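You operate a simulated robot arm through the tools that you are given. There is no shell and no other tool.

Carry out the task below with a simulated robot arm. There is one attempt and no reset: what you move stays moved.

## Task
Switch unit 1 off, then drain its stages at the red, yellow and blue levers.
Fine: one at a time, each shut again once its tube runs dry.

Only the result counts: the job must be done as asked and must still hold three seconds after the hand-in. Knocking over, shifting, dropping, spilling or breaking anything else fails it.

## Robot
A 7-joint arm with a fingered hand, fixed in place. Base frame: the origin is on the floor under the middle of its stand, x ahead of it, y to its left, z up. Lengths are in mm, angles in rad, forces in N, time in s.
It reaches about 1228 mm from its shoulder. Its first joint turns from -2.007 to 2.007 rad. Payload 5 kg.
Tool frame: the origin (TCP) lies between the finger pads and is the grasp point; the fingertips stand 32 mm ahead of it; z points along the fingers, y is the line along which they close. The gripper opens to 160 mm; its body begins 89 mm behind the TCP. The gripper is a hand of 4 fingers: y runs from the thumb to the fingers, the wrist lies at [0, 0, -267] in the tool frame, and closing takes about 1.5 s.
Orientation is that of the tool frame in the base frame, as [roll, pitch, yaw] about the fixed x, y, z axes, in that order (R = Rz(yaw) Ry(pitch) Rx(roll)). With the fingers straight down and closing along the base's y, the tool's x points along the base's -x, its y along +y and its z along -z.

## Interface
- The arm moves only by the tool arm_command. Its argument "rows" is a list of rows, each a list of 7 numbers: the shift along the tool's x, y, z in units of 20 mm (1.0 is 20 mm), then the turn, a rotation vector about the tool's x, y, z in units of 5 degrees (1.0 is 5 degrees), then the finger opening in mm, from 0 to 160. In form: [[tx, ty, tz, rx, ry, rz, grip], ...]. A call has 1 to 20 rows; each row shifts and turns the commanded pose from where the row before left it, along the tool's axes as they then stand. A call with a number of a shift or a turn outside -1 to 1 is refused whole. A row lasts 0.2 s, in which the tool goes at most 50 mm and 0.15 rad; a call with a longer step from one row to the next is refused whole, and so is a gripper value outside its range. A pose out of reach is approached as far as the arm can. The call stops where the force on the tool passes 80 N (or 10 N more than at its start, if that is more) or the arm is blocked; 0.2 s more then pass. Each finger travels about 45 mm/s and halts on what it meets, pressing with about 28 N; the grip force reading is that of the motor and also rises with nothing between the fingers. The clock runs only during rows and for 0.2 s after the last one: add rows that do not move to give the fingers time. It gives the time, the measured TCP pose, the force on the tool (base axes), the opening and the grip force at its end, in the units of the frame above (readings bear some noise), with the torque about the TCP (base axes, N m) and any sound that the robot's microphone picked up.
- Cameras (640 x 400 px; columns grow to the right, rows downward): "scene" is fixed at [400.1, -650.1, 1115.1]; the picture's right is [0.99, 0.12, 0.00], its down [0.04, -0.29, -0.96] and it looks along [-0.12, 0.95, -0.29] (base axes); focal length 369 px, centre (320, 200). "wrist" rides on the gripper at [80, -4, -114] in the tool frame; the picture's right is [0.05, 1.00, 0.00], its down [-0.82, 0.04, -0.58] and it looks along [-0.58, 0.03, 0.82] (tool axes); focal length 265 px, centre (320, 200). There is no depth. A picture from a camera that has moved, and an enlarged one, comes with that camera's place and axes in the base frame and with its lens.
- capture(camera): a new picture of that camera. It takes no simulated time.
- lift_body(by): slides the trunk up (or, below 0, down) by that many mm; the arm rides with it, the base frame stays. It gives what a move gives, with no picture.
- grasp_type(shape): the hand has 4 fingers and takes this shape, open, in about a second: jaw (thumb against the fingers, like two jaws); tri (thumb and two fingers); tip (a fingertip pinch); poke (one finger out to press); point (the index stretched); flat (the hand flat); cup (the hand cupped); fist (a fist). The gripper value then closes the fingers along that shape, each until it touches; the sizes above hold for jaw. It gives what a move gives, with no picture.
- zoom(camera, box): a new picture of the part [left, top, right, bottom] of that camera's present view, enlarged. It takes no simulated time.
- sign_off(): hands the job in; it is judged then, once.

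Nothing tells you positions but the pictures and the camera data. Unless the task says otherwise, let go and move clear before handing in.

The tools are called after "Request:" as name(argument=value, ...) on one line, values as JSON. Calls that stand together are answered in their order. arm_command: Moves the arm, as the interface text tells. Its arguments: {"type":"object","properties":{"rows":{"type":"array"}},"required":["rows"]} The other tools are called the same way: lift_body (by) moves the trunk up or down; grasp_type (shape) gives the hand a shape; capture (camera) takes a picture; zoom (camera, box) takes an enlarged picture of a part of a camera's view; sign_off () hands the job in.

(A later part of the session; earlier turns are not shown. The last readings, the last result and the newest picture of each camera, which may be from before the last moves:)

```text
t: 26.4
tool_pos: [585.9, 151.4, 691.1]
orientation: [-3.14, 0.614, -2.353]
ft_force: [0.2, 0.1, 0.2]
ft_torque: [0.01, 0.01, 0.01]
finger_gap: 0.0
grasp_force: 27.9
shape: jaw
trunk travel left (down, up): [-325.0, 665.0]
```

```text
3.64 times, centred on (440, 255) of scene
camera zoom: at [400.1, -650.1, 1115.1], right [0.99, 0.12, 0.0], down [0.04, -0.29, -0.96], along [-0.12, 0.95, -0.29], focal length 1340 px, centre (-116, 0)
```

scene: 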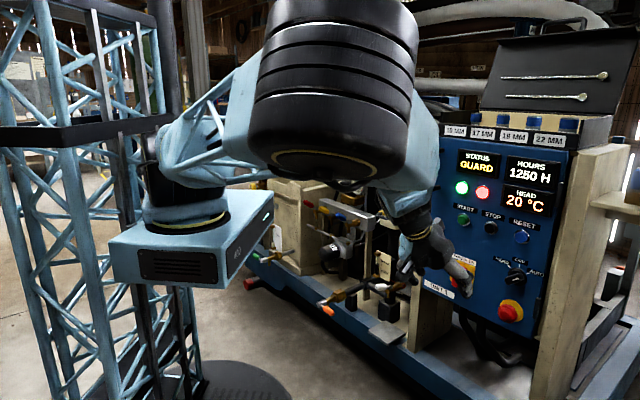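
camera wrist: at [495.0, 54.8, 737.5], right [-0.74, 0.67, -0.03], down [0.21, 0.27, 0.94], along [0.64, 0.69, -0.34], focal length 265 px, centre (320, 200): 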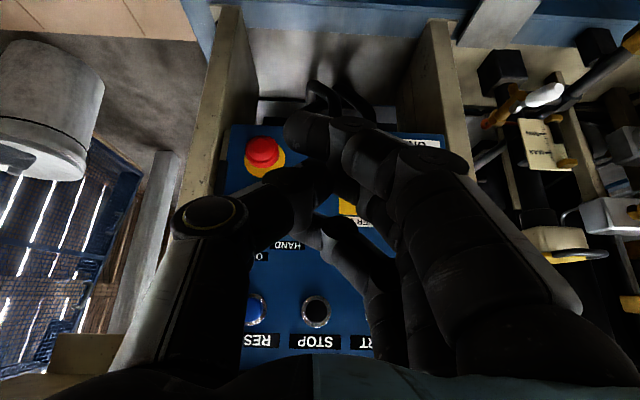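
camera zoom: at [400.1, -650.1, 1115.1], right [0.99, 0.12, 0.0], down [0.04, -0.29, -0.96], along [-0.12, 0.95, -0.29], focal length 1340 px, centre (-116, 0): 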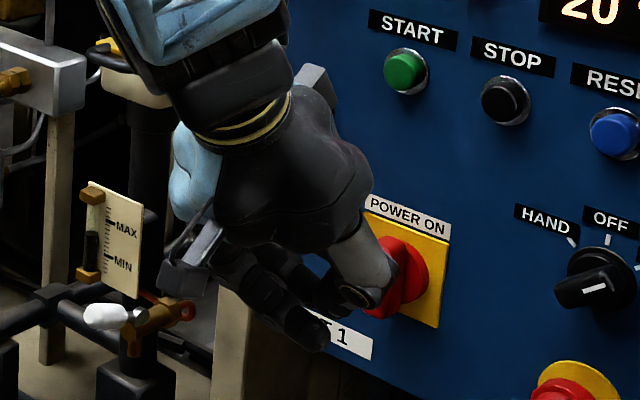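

The closed jaw curls and blocks the view. The "flat" shape should give a thin vertical blade, good for pushing the handle sideways, so I'll check that.

Request:
grasp_type(shape="flat")

Request:
capture(camera="wrist")

Request:
zoom(camera="scene", box=[380, 200, 500, 310])

```text
t: 27.3
tool_pos: [584.7, 150.2, 690.7]
orientation: [-3.142, 0.613, -2.355]
ft_force: [0.4, -0.2, -0.5]
ft_torque: [0.02, -0.02, 0.01]
finger_gap: 152.2
grasp_force: 0.1
shape: flat
trunk travel left (down, up): [-325.0, 665.0]
```

```text
taken
camera wrist: at [495.0, 54.8, 737.5], right [-0.74, 0.67, -0.03], down [0.21, 0.27, 0.94], along [0.64, 0.69, -0.34], focal length 265 px, centre (320, 200)
```

wrist: 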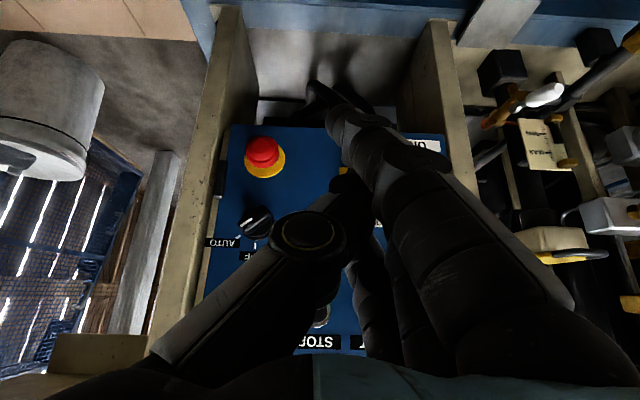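

```text
3.64 times, centred on (440, 255) of scene
camera zoom: at [400.1, -650.1, 1115.1], right [0.99, 0.12, 0.0], down [0.04, -0.29, -0.96], along [-0.12, 0.95, -0.29], focal length 1340 px, centre (-116, 0)
```

zoom: 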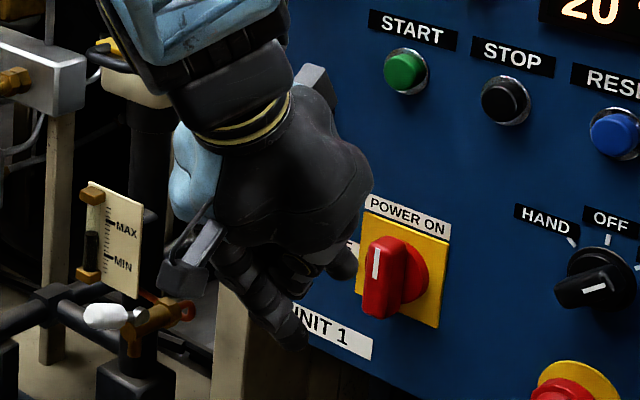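

The flat hand makes a thin blade, and its forwardmost fingertip shows in the scene view just left of the red knob. I'll zoom in to locate that fingertip.

Request:
zoom(camera="scene", box=[430, 255, 485, 300])

Request:
zoom(camera="wrist", box=[260, 80, 460, 330])

```text
8.89 times, centred on (458, 278) of scene
camera zoom: at [400.1, -650.1, 1115.1], right [0.99, 0.12, 0.0], down [0.04, -0.29, -0.96], along [-0.12, 0.95, -0.29], focal length 3276 px, centre (-902, -489)
```

zoom: 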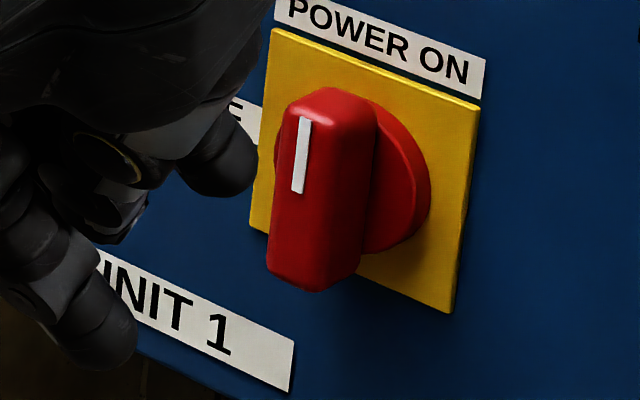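

```text
1.60 times, centred on (360, 205) of wrist
camera zoom: at [495.0, 54.8, 737.5], right [-0.74, 0.67, -0.03], down [0.21, 0.27, 0.94], along [0.64, 0.69, -0.34], focal length 425 px, centre (256, 192)
```

zoom: 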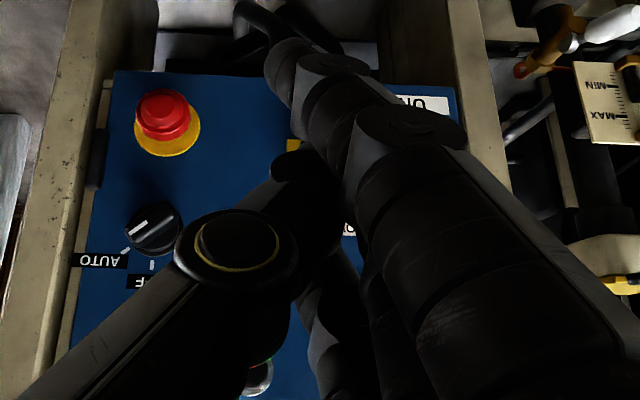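

It's hard to tell which digit leads in the flat shape. A half-open jaw with a clear view, using the thumb to push the handle, looks cleaner but needs a flatter hand. Lowering the trunk should ease the wrist bend for that. I'll set the jaw again, raise the hand and centre it on the knob.

Request:
grasp_type(shape="jaw")

Request:
arm_command(rows=[[-0.538, 0.456, -0.768, 0, 0, 0, 100], [-0.538, 0.456, -0.768, 0, 0, 0, 80], [-0.538, 0.456, -0.768, 0, 0, 0, 60], [-0.538, 0.456, -0.768, 0, 0, 0, 60], [-0.538, 0.456, -0.768, 0, 0, 0, 60], [-0.538, 0.456, -0.768, 0, 0, 0, 60], [-0.538, 0.456, -0.768, 0, 0, 0, 60], [-0.538, 0.456, -0.768, 0, 0, 0, 60], [0, 0, 0, 0, 0, 0, 60]])

Request:
capture(camera="scene")

```text
t: 28.2
tool_pos: [584.6, 151.3, 691.4]
orientation: [3.14, 0.613, -2.355]
ft_force: [1.0, 0.6, 0.1]
ft_torque: [0.0, 0.0, 0.0]
finger_gap: 159.8
grasp_force: 0.1
shape: jaw
trunk travel left (down, up): [-325.0, 665.0]
```

```text
t: 30.2
tool_pos: [533.3, 204.4, 841.3]
orientation: [3.142, 0.613, -2.355]
ft_force: [0.0, 0.0, -0.5]
ft_torque: [-0.03, 0.02, 0.0]
finger_gap: 60.6
grasp_force: 0.0
shape: jaw
trunk travel left (down, up): [-325.0, 665.0]
```

```text
taken
```

scene: 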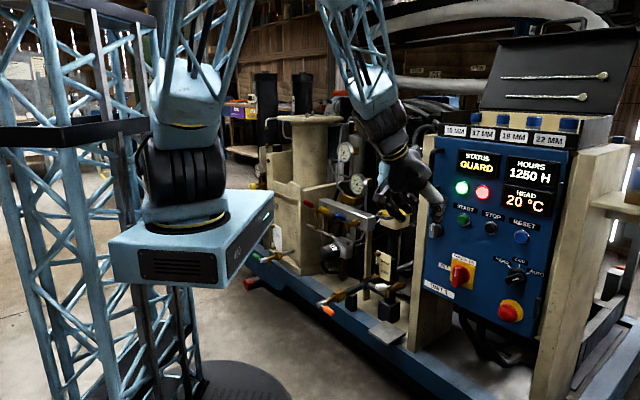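

The hand is now higher, with the elbow well up. I'll lower the trunk by 200 mm; the hand comes down with it and stays well in front of the panel.

Request:
lift_body(by=-200)

Request:
capture(camera="scene")

Request:
capture(camera="wrist")

```text
t: 32.4
tool_pos: [534.0, 203.4, 641.1]
orientation: [-3.14, 0.613, -2.356]
ft_force: [-0.8, 0.1, 0.1]
ft_torque: [0.02, -0.01, -0.03]
finger_gap: 60.7
grasp_force: 0.1
shape: jaw
trunk travel left (down, up): [-125.0, 865.0]
```

```text
taken
```

scene: 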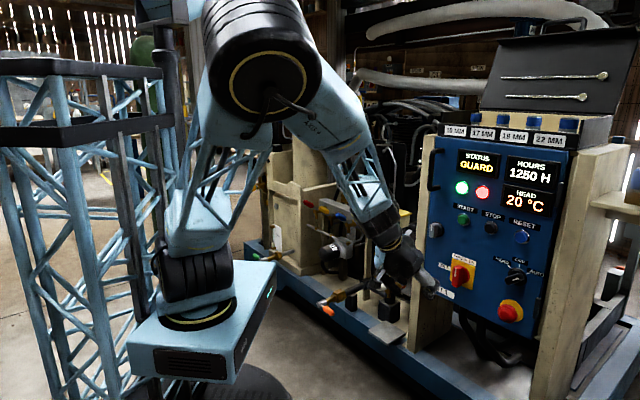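

```text
taken
camera wrist: at [443.8, 107.7, 687.0], right [-0.74, 0.67, -0.03], down [0.21, 0.27, 0.94], along [0.64, 0.69, -0.34], focal length 265 px, centre (320, 200)
```

wrist: 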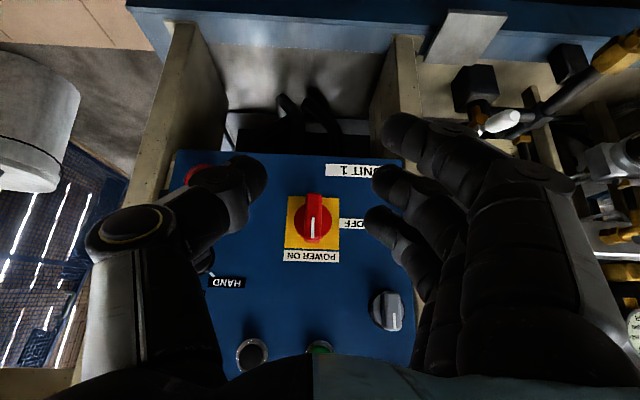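

The posture is much better: elbow up, forearm coming down diagonally. Now I'll tilt the hand further towards level in small steps.

Request:
arm_command(rows=[[0, 0, 0, 0, -0.6, 0, 60], [0, 0, 0, 0, -0.6, 0, 60], [0, 0, 0, 0, -0.6, 0, 60], [0, 0, 0, 0, -0.6, 0, 60], [0, 0, 0, 0, -0.6, 0, 60], [0, 0, 0, 0, 0, 0, 60]])

Request:
capture(camera="scene")

```text
t: 33.8
tool_pos: [556.1, 207.6, 643.6]
orientation: [3.137, 0.875, -2.355]
ft_force: [0.0, 0.6, 0.6]
ft_torque: [0.0, -0.01, 0.01]
finger_gap: 60.7
grasp_force: 0.0
shape: jaw
out of reach, approached as far as the arm can: row 3, 4, 5
trunk travel left (down, up): [-125.0, 865.0]
```

```text
taken
```

scene: 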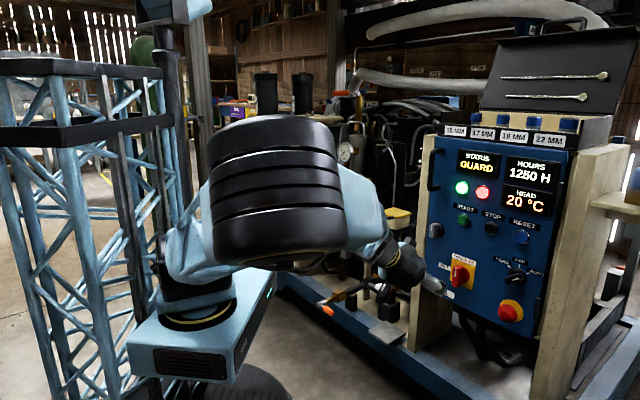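

The arm was too folded here, so I'll move forward towards the panel, still clear of the knob, and then tilt more.

Request:
arm_command(rows=[[-0.643, 0, 0.766, 0, 0, 0, 60], [-0.643, 0, 0.766, 0, 0, 0, 60], [-0.643, 0, 0.766, 0, 0, 0, 60], [-0.643, 0, 0.766, 0, 0, 0, 60], [0, 0, 0, 0, 0, 0, 60]])

Request:
capture(camera="scene")

Request:
capture(camera="wrist")

```text
t: 35.0
tool_pos: [612.4, 264.7, 642.5]
orientation: [3.139, 0.874, -2.357]
ft_force: [-0.6, 0.3, -1.0]
ft_torque: [-0.02, 0.0, -0.04]
finger_gap: 60.9
grasp_force: 0.1
shape: jaw
trunk travel left (down, up): [-125.0, 865.0]
```

```text
taken
```

scene: 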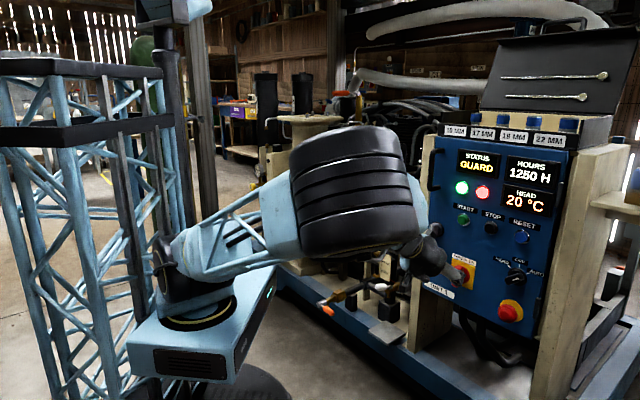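

```text
taken
camera wrist: at [516.7, 163.7, 654.3], right [-0.73, 0.68, -0.04], down [0.03, 0.09, 1.0], along [0.68, 0.73, -0.08], focal length 265 px, centre (320, 200)
```

wrist: 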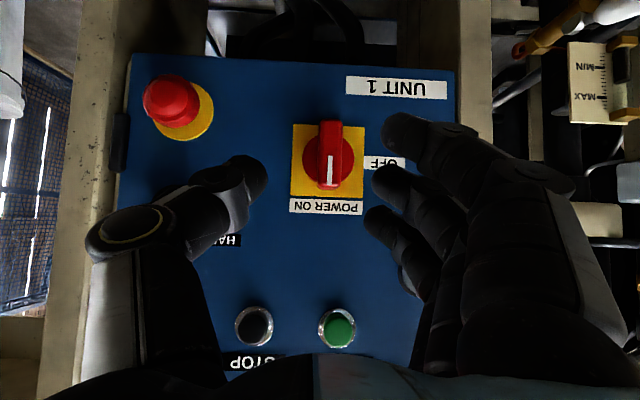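

The view is now clear, with the thumb tip right of the handle and the fingers left of it. My geometry model matches the tips I see. I'll tilt a bit more towards level.

Request:
arm_command(rows=[[0, 0, 0, 0, -0.6, 0, 60], [0, 0, 0, 0, -0.6, 0, 60], [0, 0, 0, 0, -0.6, 0, 60], [0, 0, 0, 0, -0.6, 0, 60], [0, 0, 0, 0, -0.6, 0, 60], [0, 0, 0, 0, 0, 0, 60]])

Request:
capture(camera="scene")

Request:
capture(camera="wrist")

```text
t: 36.4
tool_pos: [612.6, 265.2, 644.3]
orientation: [-3.141, 1.137, -2.354]
ft_force: [-0.1, -0.7, -0.9]
ft_torque: [-0.02, 0.01, -0.02]
finger_gap: 60.8
grasp_force: 0.0
shape: jaw
trunk travel left (down, up): [-125.0, 865.0]
```

```text
taken
```

scene: 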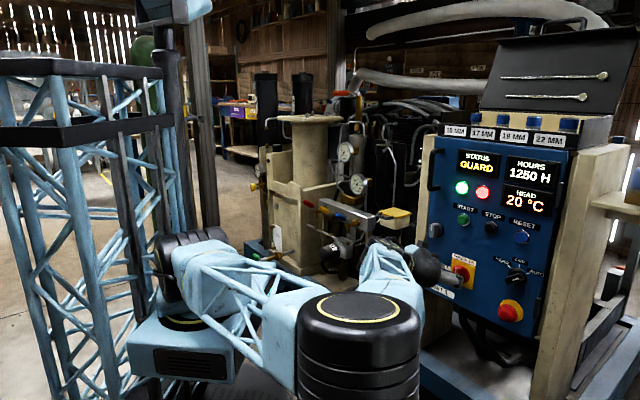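

```text
taken
camera wrist: at [517.7, 164.2, 619.0], right [-0.72, 0.69, -0.05], down [-0.16, -0.1, 0.98], along [0.67, 0.72, 0.18], focal length 265 px, centre (320, 200)
```

wrist: 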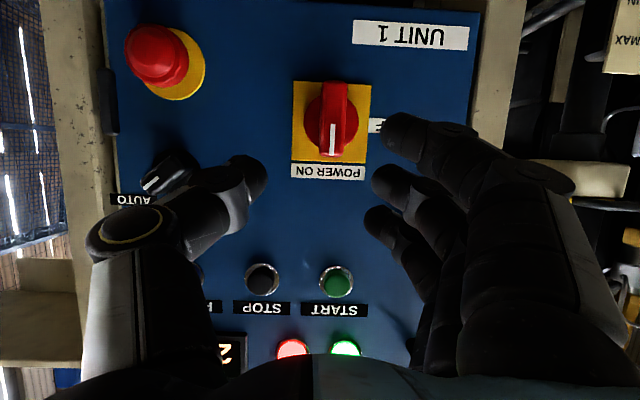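

The hand is now at 65° and stable. I'll go another 10° for more clearance between the upper finger and the panel.

Request:
arm_command(rows=[[0, 0, 0, 0, -0.5, 0, 60], [0, 0, 0, 0, -0.5, 0, 60], [0, 0, 0, 0, -0.5, 0, 60], [0, 0, 0, 0, -0.5, 0, 60], [0, 0, 0, 0, 0, 0, 60]])

Request:
capture(camera="scene")

Request:
capture(camera="wrist")

```text
t: 37.6
tool_pos: [612.4, 264.9, 645.0]
orientation: [3.139, 1.311, -2.357]
ft_force: [0.0, -0.8, 0.4]
ft_torque: [0.0, 0.0, 0.01]
finger_gap: 60.6
grasp_force: 0.1
shape: jaw
trunk travel left (down, up): [-125.0, 865.0]
```

```text
taken
```

scene: 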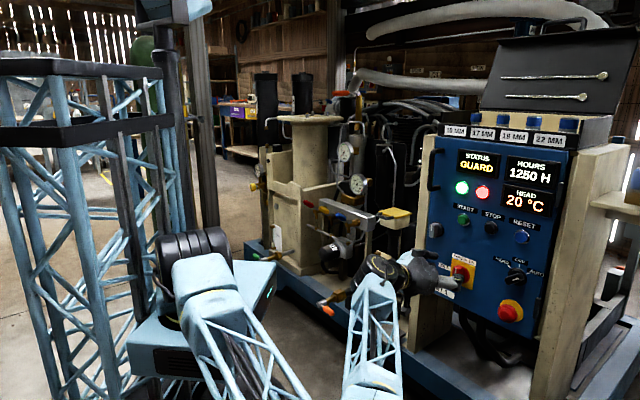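

```text
taken
camera wrist: at [522.0, 168.6, 595.4], right [-0.72, 0.7, -0.05], down [-0.28, -0.22, 0.94], along [0.64, 0.69, 0.35], focal length 265 px, centre (320, 200)
```

wrist: 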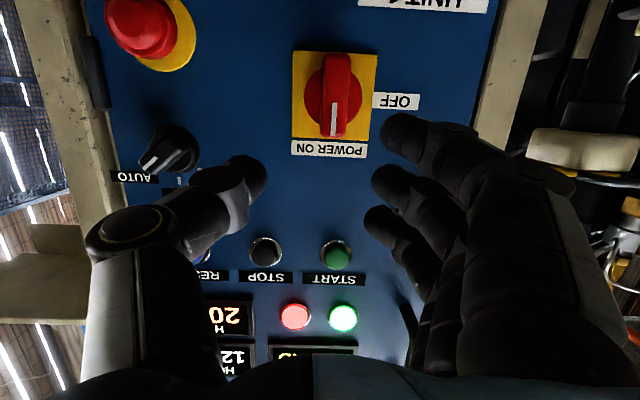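

The hand is at 75° and stable. I'll advance towards the knob so the handle passes between thumb and fingers, and check partway.

Request:
arm_command(rows=[[0.015, 0.123, 0.76, 0, 0, 0, 60], [0.015, 0.123, 0.76, 0, 0, 0, 60], [0.015, 0.123, 0.76, 0, 0, 0, 60], [0, 0, 0, 0, 0, 0, 60]])

Request:
capture(camera="wrist")

Request:
zoom(camera="scene", box=[400, 220, 520, 320])

```text
t: 38.6
tool_pos: [637.2, 300.1, 632.4]
orientation: [3.14, 1.311, -2.358]
ft_force: [-0.5, -0.2, 0.5]
ft_torque: [-0.03, -0.01, -0.01]
finger_gap: 60.5
grasp_force: 0.0
shape: jaw
trunk travel left (down, up): [-125.0, 865.0]
```

```text
taken
camera wrist: at [548.3, 204.1, 582.9], right [-0.72, 0.7, -0.05], down [-0.28, -0.22, 0.94], along [0.64, 0.68, 0.35], focal length 265 px, centre (320, 200)
```

wrist: 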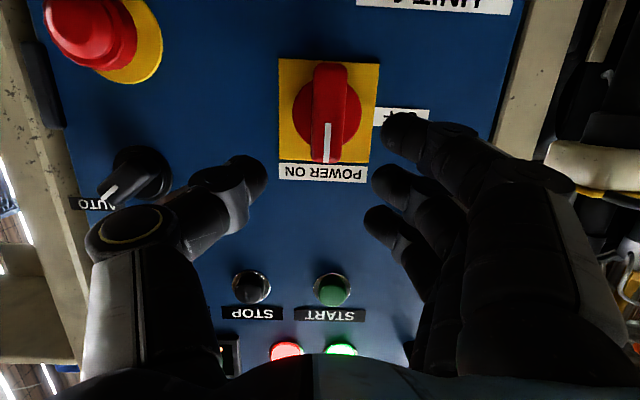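

```text
4.00 times, centred on (460, 270) of scene
camera zoom: at [400.1, -650.1, 1115.1], right [0.99, 0.12, 0.0], down [0.04, -0.29, -0.96], along [-0.12, 0.95, -0.29], focal length 1474 px, centre (-240, -80)
```

zoom: 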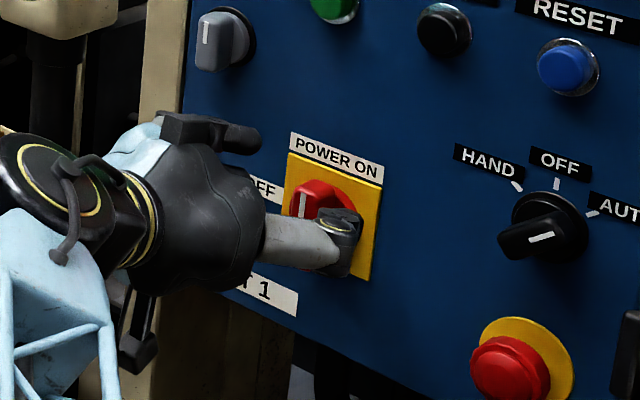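

The handle sits between thumb and fingers as predicted. I'll advance the last 30 mm.

Request:
arm_command(rows=[[0.015, 0.1, 0.76, 0, 0, 0, 60], [0.015, 0.1, 0.76, 0, 0, 0, 60], [0, 0, 0, 0, 0, 0, 60]])

Request:
capture(camera="wrist")

Request:
zoom(camera="scene", box=[400, 220, 520, 320])

```text
t: 39.4
tool_pos: [662.1, 315.1, 628.6]
orientation: [-3.022, 1.306, -2.251]
ft_force: [0.2, -0.8, -0.5]
ft_torque: [0.0, 0.0, 0.01]
finger_gap: 60.5
grasp_force: 0.2
shape: jaw
trunk travel left (down, up): [-125.0, 865.0]
```

```text
taken
camera wrist: at [572.2, 218.8, 579.9], right [-0.71, 0.7, -0.08], down [-0.3, -0.19, 0.94], along [0.64, 0.69, 0.34], focal length 265 px, centre (320, 200)
```

wrist: 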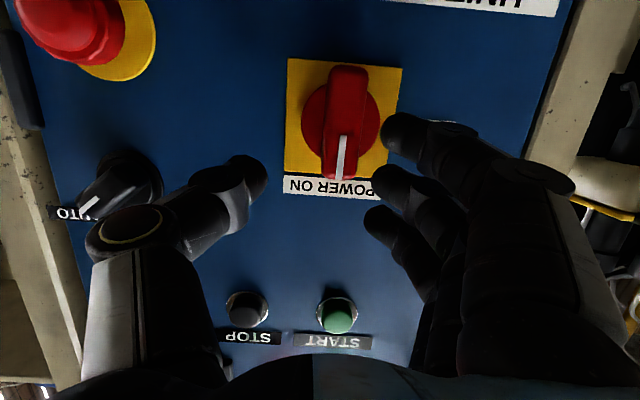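

```text
4.00 times, centred on (460, 270) of scene
camera zoom: at [400.1, -650.1, 1115.1], right [0.99, 0.12, 0.0], down [0.04, -0.29, -0.96], along [-0.12, 0.95, -0.29], focal length 1474 px, centre (-240, -80)
```

zoom: 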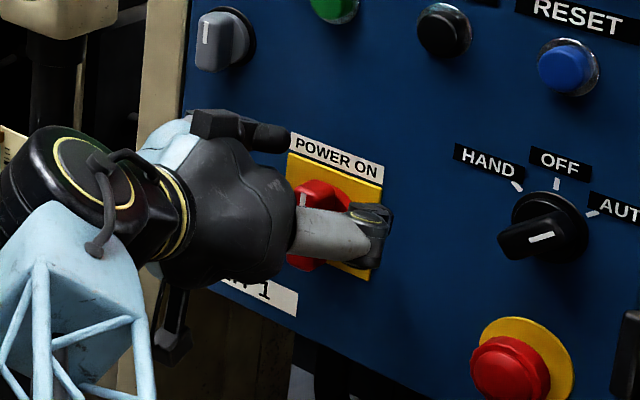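

The pose lags a little from the command, so I'll wait a moment to see if it settles.

Request:
arm_command(rows=[[0, 0, 0, 0, 0, 0, 60], [0, 0, 0, 0, 0, 0, 60], [0, 0, 0, 0, 0, 0, 60]])

Request:
capture(camera="scene")

```text
t: 40.2
tool_pos: [659.4, 318.7, 628.6]
orientation: [-3.027, 1.309, -2.247]
ft_force: [0.8, -0.3, 0.5]
ft_torque: [0.02, 0.02, -0.03]
finger_gap: 60.8
grasp_force: 0.0
shape: jaw
trunk travel left (down, up): [-125.0, 865.0]
```

```text
taken
```

scene: 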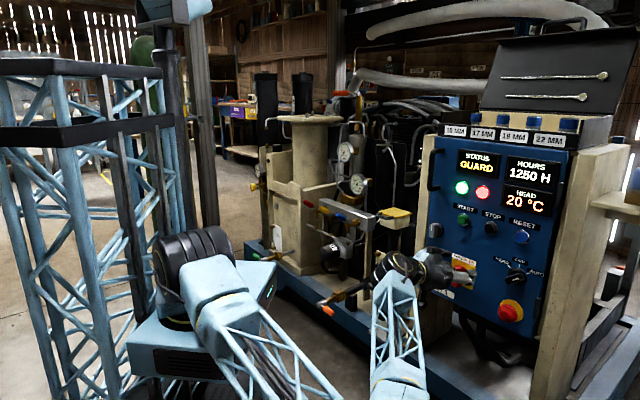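

The pose is settled and close enough. The thumb is right of the handle at the upper half, and I'll bring it left to near contact.

Request:
arm_command(rows=[[0.07, 0.4, 0, 0, 0, 0, 60], [0.07, 0.4, 0, 0, 0, 0, 60], [0.05, 0.3, 0, 0, 0, 0, 60], [0, 0, 0, 0, 0, 0, 60]])

Request:
capture(camera="wrist")

Request:
zoom(camera="scene", box=[430, 240, 500, 300])

```text
t: 41.1
tool_pos: [656.1, 317.2, 642.5]
orientation: [-2.644, 1.273, -1.887]
ft_force: [0.0, 0.6, 0.0]
ft_torque: [-0.01, 0.02, 0.01]
finger_gap: 60.8
grasp_force: 0.0
shape: jaw
trunk travel left (down, up): [-125.0, 865.0]
stopped in row 4: the arm was blocked; the commanded pose is now the measured one
```

```text
taken
camera wrist: at [569.9, 217.1, 594.8], right [-0.7, 0.69, -0.19], down [-0.37, -0.12, 0.92], along [0.62, 0.71, 0.34], focal length 265 px, centre (320, 200)
```

wrist: 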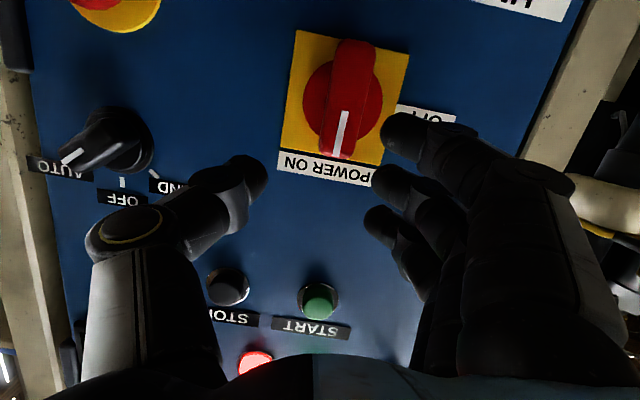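

```text
6.67 times, centred on (465, 270) of scene
camera zoom: at [400.1, -650.1, 1115.1], right [0.99, 0.12, 0.0], down [0.04, -0.29, -0.96], along [-0.12, 0.95, -0.29], focal length 2457 px, centre (-647, -267)
```

zoom: 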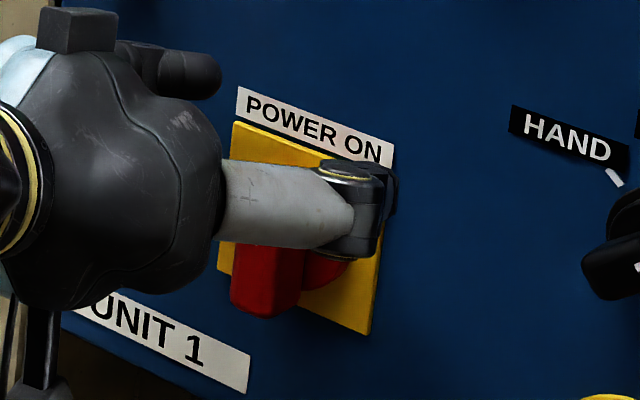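

The arm was blocked in its own joints: the elbow swung low towards the trunk, and the tool force is zero. I'll withdraw straight back, reduce the tilt to about 65° to lift the elbow, then lower the trunk a bit more.

Request:
arm_command(rows=[[0, 0, -0.7, 0, 0, 0, 60], [0, 0, -0.7, 0, 0, 0, 60], [0, 0, -0.7, -0.13, 0.39, 0.29, 60], [0, 0, -0.7, -0.13, 0.39, 0.29, 60], [0, 0, 0, -0.13, 0.39, 0.29, 60], [0, 0, 0, -0.13, 0.39, 0.29, 60], [0, 0, 0, -0.13, 0.39, 0.29, 60], [0, 0, 0, 0, 0, 0, 60]])

Request:
capture(camera="scene")

Request:
capture(camera="wrist")

```text
t: 43.0
tool_pos: [615.3, 279.5, 656.9]
orientation: [3.133, 1.134, -2.362]
ft_force: [0.2, -0.3, 0.1]
ft_torque: [-0.02, -0.01, -0.03]
finger_gap: 60.8
grasp_force: 0.0
shape: jaw
trunk travel left (down, up): [-125.0, 865.0]
```

```text
taken
```

scene: 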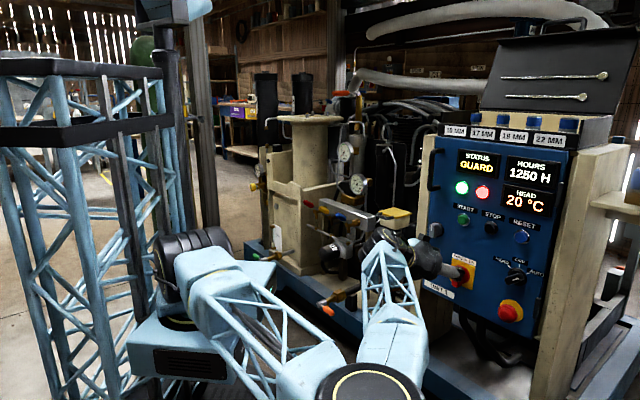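

```text
taken
camera wrist: at [521.4, 180.0, 630.6], right [-0.72, 0.69, -0.04], down [-0.15, -0.1, 0.98], along [0.68, 0.72, 0.18], focal length 265 px, centre (320, 200)
```

wrist: 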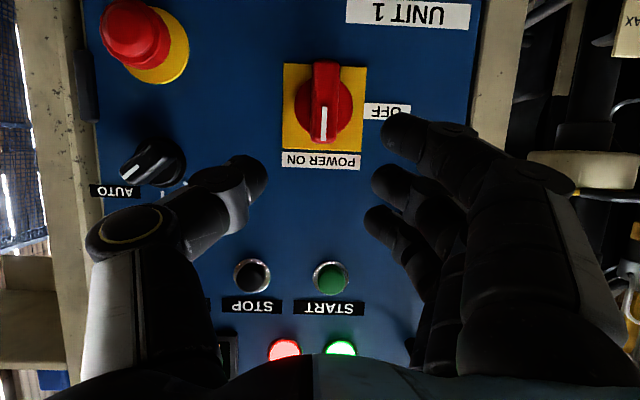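

The arm is stable at 65°. I'll raise the hand 100 mm and lower the trunk 100 mm, so the shoulder sits lower relative to the hand.

Request:
arm_command(rows=[[-0.755, 0, -0.353, 0, 0, 0, 60], [-0.755, 0, -0.353, 0, 0, 0, 60], [-0.755, 0, -0.353, 0, 0, 0, 60], [-0.755, 0, -0.353, 0, 0, 0, 60], [-0.755, 0, -0.353, 0, 0, 0, 60], [-0.755, 0, -0.353, 0, 0, 0, 60], [0, 0, 0, 0, 0, 0, 60]])

Request:
capture(camera="scene")

```text
t: 44.5
tool_pos: [616.2, 280.0, 756.5]
orientation: [3.133, 1.134, -2.366]
ft_force: [0.2, -0.2, 0.7]
ft_torque: [0.03, -0.02, 0.01]
finger_gap: 60.6
grasp_force: 0.0
shape: jaw
trunk travel left (down, up): [-125.0, 865.0]
```

```text
taken
```

scene: 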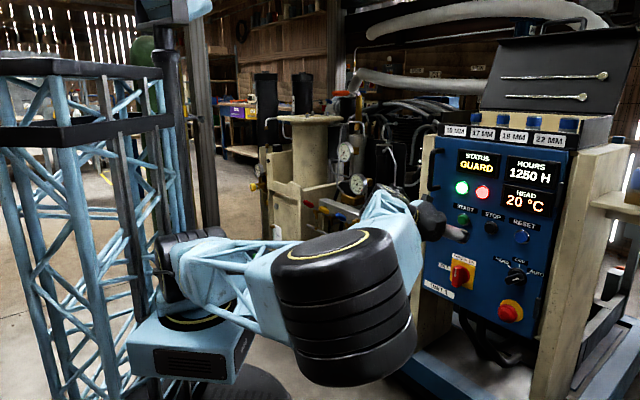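

The elbow came up nicely. Now I'll lower the trunk by 110 mm.

Request:
lift_body(by=-110)

Request:
capture(camera="scene")

Request:
capture(camera="wrist")

```text
t: 46.0
tool_pos: [615.0, 279.9, 647.2]
orientation: [3.133, 1.134, -2.363]
ft_force: [-0.3, -0.5, -0.2]
ft_torque: [-0.02, 0.01, 0.0]
finger_gap: 60.6
grasp_force: 0.0
shape: jaw
trunk travel left (down, up): [-15.0, 975.0]
```

```text
taken
```

scene: 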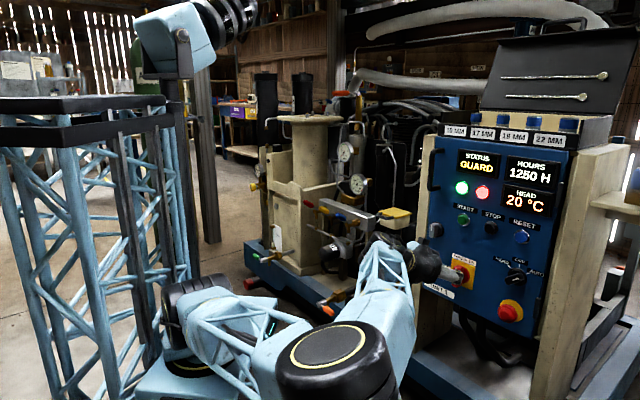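

```text
taken
camera wrist: at [521.1, 179.4, 621.6], right [-0.72, 0.69, -0.04], down [-0.15, -0.1, 0.98], along [0.68, 0.72, 0.18], focal length 265 px, centre (320, 200)
```

wrist: 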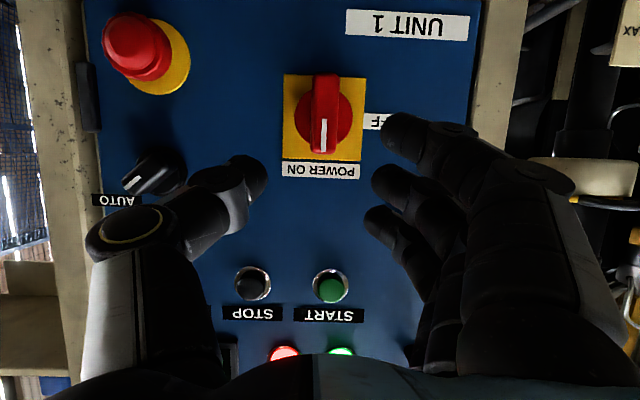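

The hand is aligned with the handle at 65° tilt. I'll advance around the handle in small steps.

Request:
arm_command(rows=[[-0.08, 0.04, 0.64, 0, 0, 0, 60], [-0.08, 0.04, 0.64, 0, 0, 0, 60], [-0.08, 0.04, 0.64, 0, 0, 0, 60], [-0.08, 0.04, 0.64, 0, 0, 0, 60], [0, 0, 0, 0, 0, 0, 60]])

Request:
capture(camera="wrist")

Request:
capture(camera="scene")

```text
t: 47.2
tool_pos: [647.7, 314.5, 631.4]
orientation: [3.133, 1.133, -2.367]
ft_force: [0.7, -0.1, -0.5]
ft_torque: [-0.03, 0.02, -0.03]
finger_gap: 60.5
grasp_force: 0.1
shape: jaw
trunk travel left (down, up): [-15.0, 975.0]
```

```text
taken
camera wrist: at [553.4, 216.1, 605.9], right [-0.72, 0.69, -0.04], down [-0.15, -0.1, 0.98], along [0.68, 0.72, 0.18], focal length 265 px, centre (320, 200)
```

wrist: 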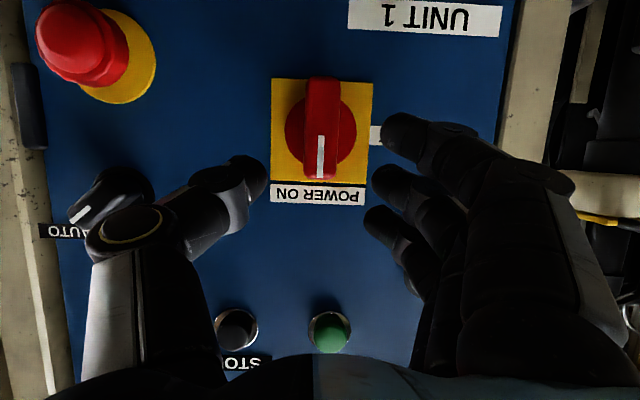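

```text
taken
```

scene: 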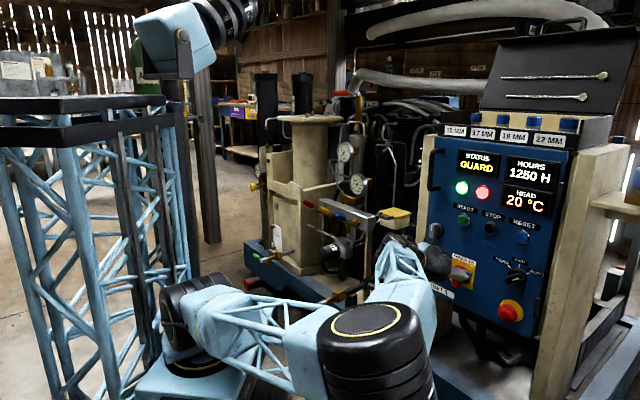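

The arm tracks well in this posture. I'll do one more forward step, then shift left until the thumb nears the handle's right side.

Request:
arm_command(rows=[[-0.06, 0.04, 0.64, 0, 0, 0, 60], [0, 0.4, 0, 0, 0, 0, 60], [0, 0.4, 0, 0, 0, 0, 60], [0, 0, 0, 0, 0, 0, 60]])

Request:
capture(camera="wrist")

Request:
zoom(camera="scene", box=[430, 240, 500, 300])

```text
t: 48.2
tool_pos: [645.9, 337.6, 627.3]
orientation: [3.134, 1.134, -2.364]
ft_force: [0.6, 0.3, 0.0]
ft_torque: [0.01, 0.03, -0.01]
finger_gap: 60.5
grasp_force: 0.1
shape: jaw
trunk travel left (down, up): [-15.0, 975.0]
```

```text
taken
camera wrist: at [551.0, 237.2, 601.6], right [-0.72, 0.69, -0.04], down [-0.15, -0.1, 0.98], along [0.68, 0.72, 0.18], focal length 265 px, centre (320, 200)
```

wrist: 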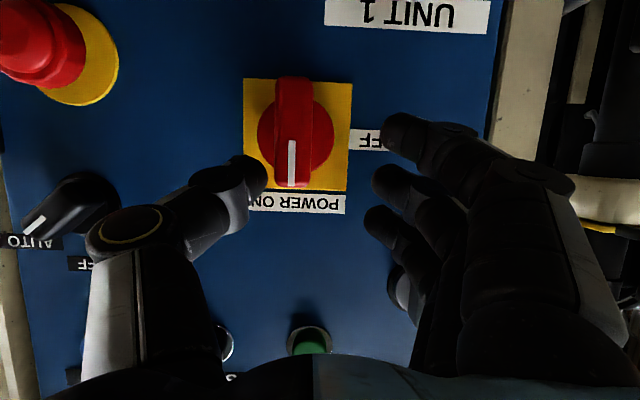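

```text
6.67 times, centred on (465, 270) of scene
camera zoom: at [400.1, -650.1, 1115.1], right [0.99, 0.12, 0.0], down [0.04, -0.29, -0.96], along [-0.12, 0.95, -0.29], focal length 2457 px, centre (-647, -267)
```

zoom: 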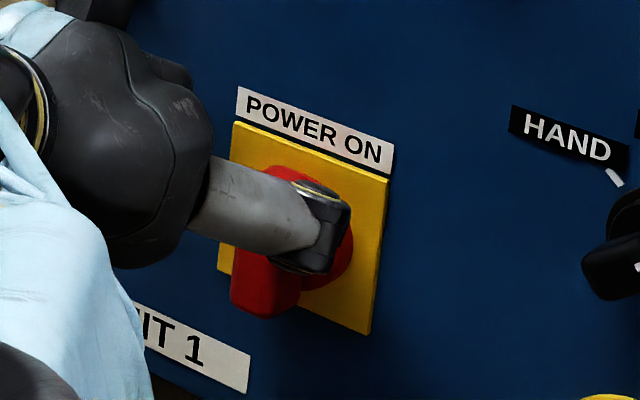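

The thumb is about 5 mm from the handle's right side, at the upper half. I'll push left along the first half of the arc and check.

Request:
arm_command(rows=[[0, 0.235, 0, 0, 0, 0, 60], [-0.204, 0.295, -0.095, 0, 0, 0, 60], [-0.127, 0.34, -0.059, 0, 0, 0, 60], [-0.045, 0.365, -0.021, 0, 0, 0, 60], [0, 0, 0, 0, 0, 0, 60]])

Request:
capture(camera="wrist")

Request:
zoom(camera="scene", box=[430, 240, 500, 300])

```text
t: 49.4
tool_pos: [627.9, 354.2, 635.9]
orientation: [3.133, 1.135, -2.365]
ft_force: [1.9, -0.9, -0.4]
ft_torque: [-0.03, -0.04, -0.04]
finger_gap: 62.0
grasp_force: 0.0
shape: jaw
trunk travel left (down, up): [-15.0, 975.0]
```

```text
taken
camera wrist: at [533.2, 254.4, 609.7], right [-0.72, 0.69, -0.04], down [-0.15, -0.1, 0.98], along [0.68, 0.72, 0.18], focal length 265 px, centre (320, 200)
```

wrist: 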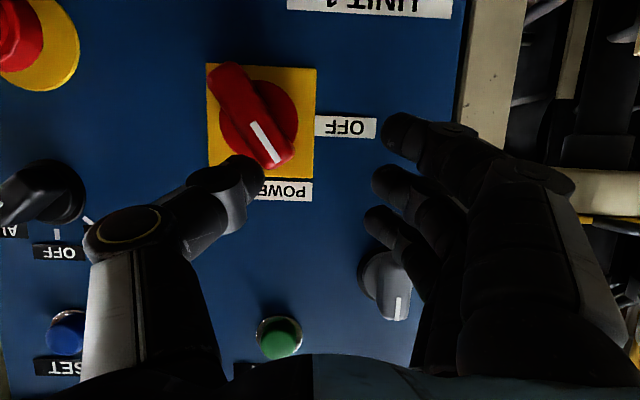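

```text
6.67 times, centred on (465, 270) of scene
camera zoom: at [400.1, -650.1, 1115.1], right [0.99, 0.12, 0.0], down [0.04, -0.29, -0.96], along [-0.12, 0.95, -0.29], focal length 2457 px, centre (-647, -267)
```

zoom: 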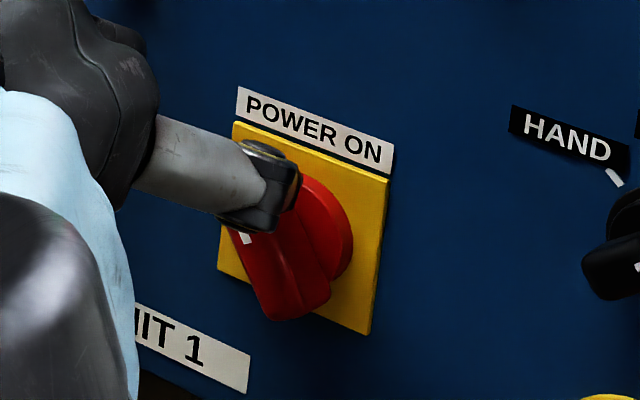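

The knob has turned about 35° without trouble. I'll complete the second half of the arc, left and then down onto the handle.

Request:
arm_command(rows=[[0.045, 0.365, 0.021, 0, 0, 0, 60], [0.127, 0.34, 0.059, 0, 0, 0, 60], [0.204, 0.295, 0.095, 0, 0, 0, 60], [0, 0, 0, 0, 0, 0, 60]])

Request:
capture(camera="wrist")

Request:
zoom(camera="scene", box=[430, 240, 500, 300])

```text
t: 50.4
tool_pos: [614.4, 367.9, 626.7]
orientation: [3.133, 1.135, -2.365]
ft_force: [0.5, -1.1, 2.9]
ft_torque: [-0.04, -0.15, -0.01]
finger_gap: 62.2
grasp_force: 0.0
shape: jaw
trunk travel left (down, up): [-15.0, 975.0]
```

```text
taken
camera wrist: at [519.1, 268.8, 601.3], right [-0.72, 0.69, -0.04], down [-0.15, -0.1, 0.98], along [0.68, 0.72, 0.18], focal length 265 px, centre (320, 200)
```

wrist: 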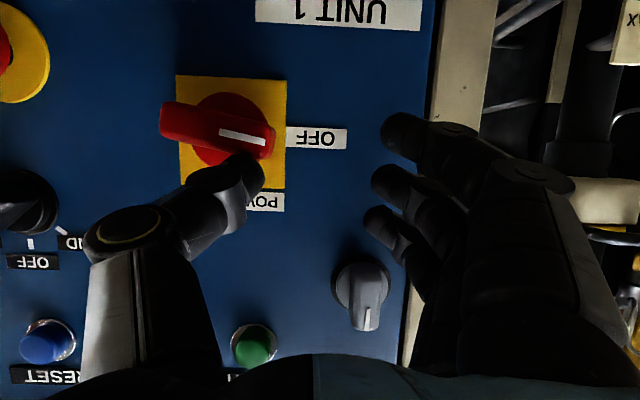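

```text
6.67 times, centred on (465, 270) of scene
camera zoom: at [400.1, -650.1, 1115.1], right [0.99, 0.12, 0.0], down [0.04, -0.29, -0.96], along [-0.12, 0.95, -0.29], focal length 2457 px, centre (-647, -267)
```

zoom: 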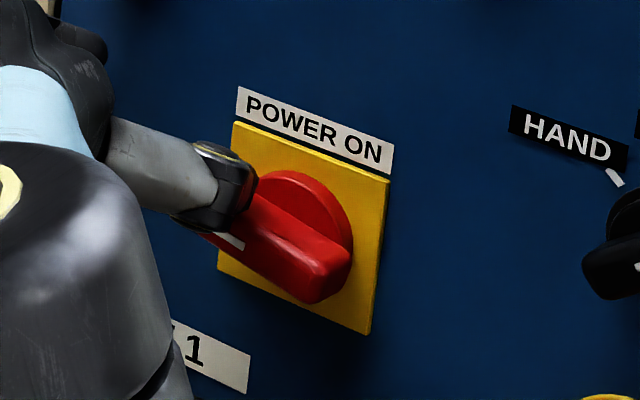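

The knob is at about 75–80°. I'll press down a bit further to bring it fully to OFF.

Request:
arm_command(rows=[[0.136, 0.1, 0.063, 0, 0, 0, 60], [0.136, 0.05, 0.063, 0, 0, 0, 60], [0.136, 0, 0.063, 0, 0, 0, 60], [0, 0, 0, 0, 0, 0, 60]])

Request:
capture(camera="wrist")

Request:
capture(camera="scene")

```text
t: 51.4
tool_pos: [610.3, 371.2, 623.8]
orientation: [-3.139, 1.147, -2.355]
ft_force: [5.1, 0.1, 60.6]
ft_torque: [-1.06, -3.43, 0.09]
finger_gap: 63.7
grasp_force: 0.0
shape: jaw
trunk travel left (down, up): [-15.0, 975.0]
```

```text
taken
camera wrist: at [517.6, 271.4, 596.4], right [-0.72, 0.69, -0.05], down [-0.16, -0.1, 0.98], along [0.67, 0.72, 0.19], focal length 265 px, centre (320, 200)
```

wrist: 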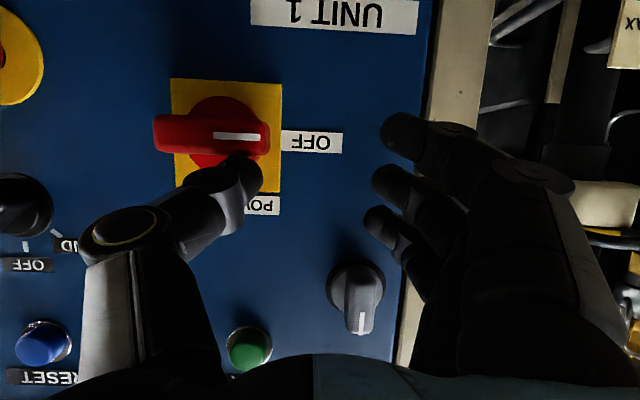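

```text
taken
```

scene: 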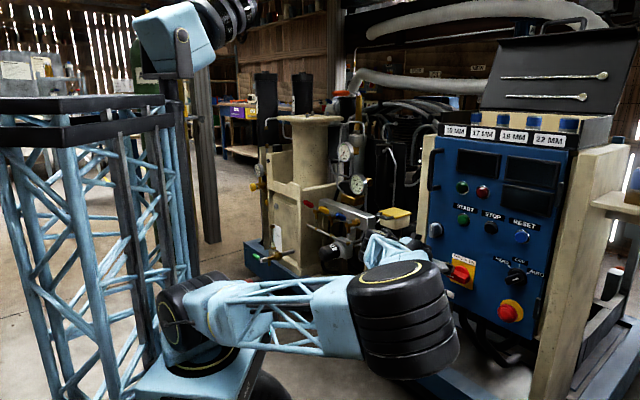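

The displays and lamps went dark, and the knob is firmly at OFF against its stop. I'll lift the thumb off and back straight away from the panel.

Request:
arm_command(rows=[[-0.27, 0, -0.127, 0, 0, 0, 60], [-0.27, 0, -0.127, 0, 0, 0, 60], [-0.18, 0, -0.085, 0, 0, 0, 60], [0.317, 0, -0.68, 0, 0, 0, 60], [0.317, 0, -0.68, 0, 0, 0, 60], [0.317, 0, -0.68, 0, 0, 0, 60], [0.317, 0, -0.68, 0, 0, 0, 60], [0, 0, 0, 0, 0, 0, 60]])

Request:
capture(camera="wrist")

Request:
capture(camera="scene")

```text
t: 53.2
tool_pos: [568.9, 328.1, 633.7]
orientation: [3.134, 1.135, -2.364]
ft_force: [0.8, -0.5, -0.3]
ft_torque: [-0.02, 0.02, 0.0]
finger_gap: 60.7
grasp_force: 0.1
shape: jaw
trunk travel left (down, up): [-15.0, 975.0]
```

```text
taken
camera wrist: at [475.0, 227.9, 609.0], right [-0.72, 0.69, -0.04], down [-0.15, -0.1, 0.98], along [0.68, 0.72, 0.18], focal length 265 px, centre (320, 200)
```

wrist: 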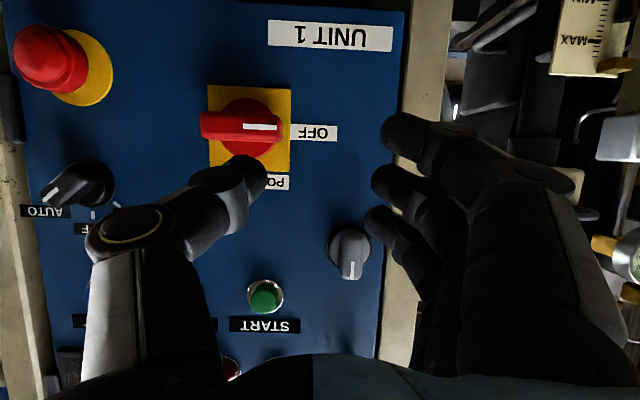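

```text
taken
```

scene: 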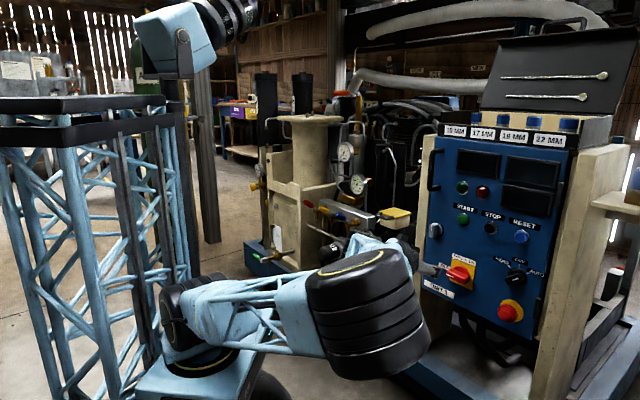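

Unit 1 is off: dark displays, handle pointing to OFF. Now to the levers. I'll back off further and tilt the hand back down to restore the elbow-up posture before raising the trunk again.

Request:
arm_command(rows=[[0.3, 0.3, -0.66, 0, 0, 0, 80], [0.3, 0.3, -0.66, 0, 0, 0, 100], [0.3, 0.3, -0.66, 0, 0, 0, 100], [0, 0.5, 0, 0, 0.6, 0, 100], [0, 0.5, 0, 0, 0.6, 0, 100], [0, 0.5, 0, 0, 0.6, 0, 100], [0, 0.5, 0, 0, 0.6, 0, 100], [0, 0.5, 0, 0, 0.6, 0, 100], [0, 0.5, 0, 0, 0.6, 0, 100], [0, 0, 0, 0, 0, 0, 100]])

Request:
capture(camera="scene")

```text
t: 55.4
tool_pos: [503.5, 362.1, 638.6]
orientation: [3.138, 0.821, -2.361]
ft_force: [-0.5, 0.6, 0.0]
ft_torque: [-0.03, 0.01, 0.01]
finger_gap: 99.4
grasp_force: 0.0
shape: jaw
out of reach, approached as far as the arm can: row 2, 3
trunk travel left (down, up): [-15.0, 975.0]
```

```text
taken
```

scene: 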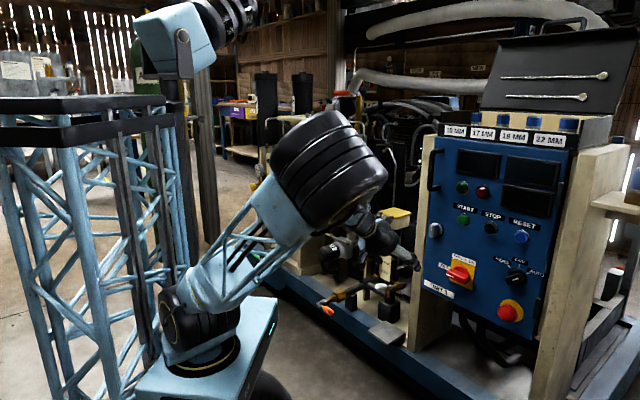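

The elbow is up again. I'll raise the trunk by 200 mm; the hand is clear in front of the machine.

Request:
lift_body(by=200)

Request:
capture(camera="scene")

```text
t: 57.5
tool_pos: [504.0, 361.7, 838.9]
orientation: [3.137, 0.82, -2.361]
ft_force: [-0.7, -0.1, 0.2]
ft_torque: [-0.02, 0.01, 0.02]
finger_gap: 99.5
grasp_force: 0.0
shape: jaw
trunk travel left (down, up): [-215.0, 775.0]
```

```text
taken
```

scene: 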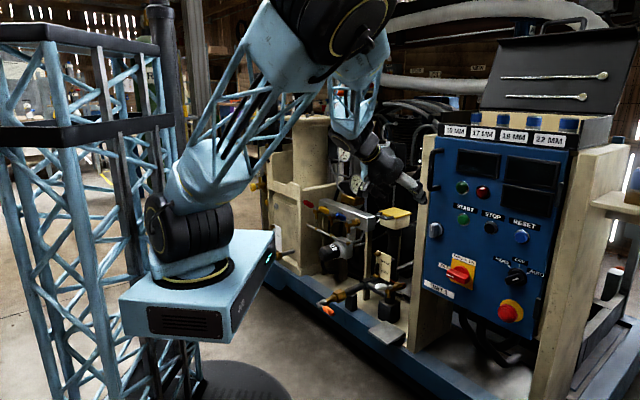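

The posture is good. Now I'll slide along the machine front towards the levers, lowering gradually.

Request:
arm_command(rows=[[0.146, 1, 0.136, 0, 0, 0, 100], [0.146, 1, 0.136, 0, 0, 0, 100], [0.146, 1, 0.136, 0, 0, 0, 100], [0.146, 1, 0.136, 0, 0, 0, 100], [0.146, 1, 0.136, 0, 0, 0, 100], [0.146, 1, 0.136, 0, 0, 0, 100], [0.146, 1, 0.136, 0, 0, 0, 100], [0.146, 1, 0.136, 0, 0, 0, 100], [0.146, 1, 0.136, 0, 0, 0, 100], [0.146, 1, 0.136, 0, 0, 0, 100], [0.146, 1, 0.136, 0, 0, 0, 100], [0.146, 1, 0.136, 0, 0, 0, 100], [0.146, 1, 0.136, 0, 0, 0, 100], [0.146, 1, 0.136, 0, 0, 0, 100], [0.146, 1, 0.136, 0, 0, 0, 100], [0.146, 1, 0.136, 0, 0, 0, 100], [0.146, 1, 0.136, 0, 0, 0, 100], [0.146, 1, 0.136, 0, 0, 0, 100], [0.146, 1, 0.136, 0, 0, 0, 100], [0, 0, 0, 0, 0, 0, 100]])

Request:
capture(camera="scene")

Request:
capture(camera="wrist")

```text
t: 61.7
tool_pos: [234.6, 631.2, 764.9]
orientation: [3.137, 0.821, -2.362]
ft_force: [0.2, 0.5, -0.3]
ft_torque: [0.03, 0.0, -0.05]
finger_gap: 99.3
grasp_force: 0.0
shape: jaw
trunk travel left (down, up): [-215.0, 775.0]
```

```text
taken
```

scene: 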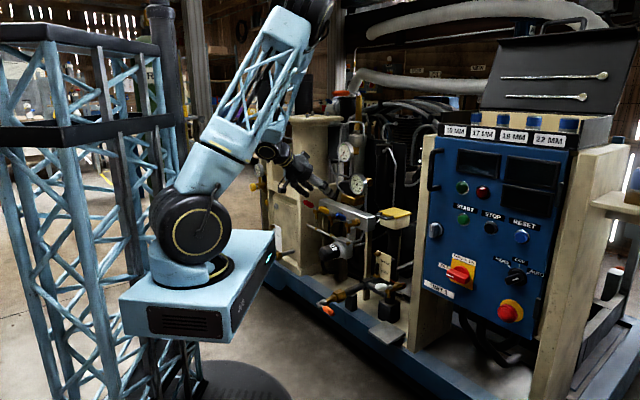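

```text
taken
camera wrist: at [139.3, 531.0, 782.6], right [-0.73, 0.68, -0.03], down [0.07, 0.12, 0.99], along [0.68, 0.72, -0.13], focal length 265 px, centre (320, 200)
```

wrist: 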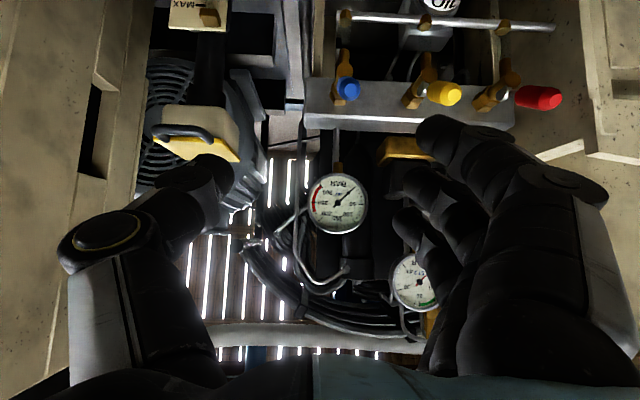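

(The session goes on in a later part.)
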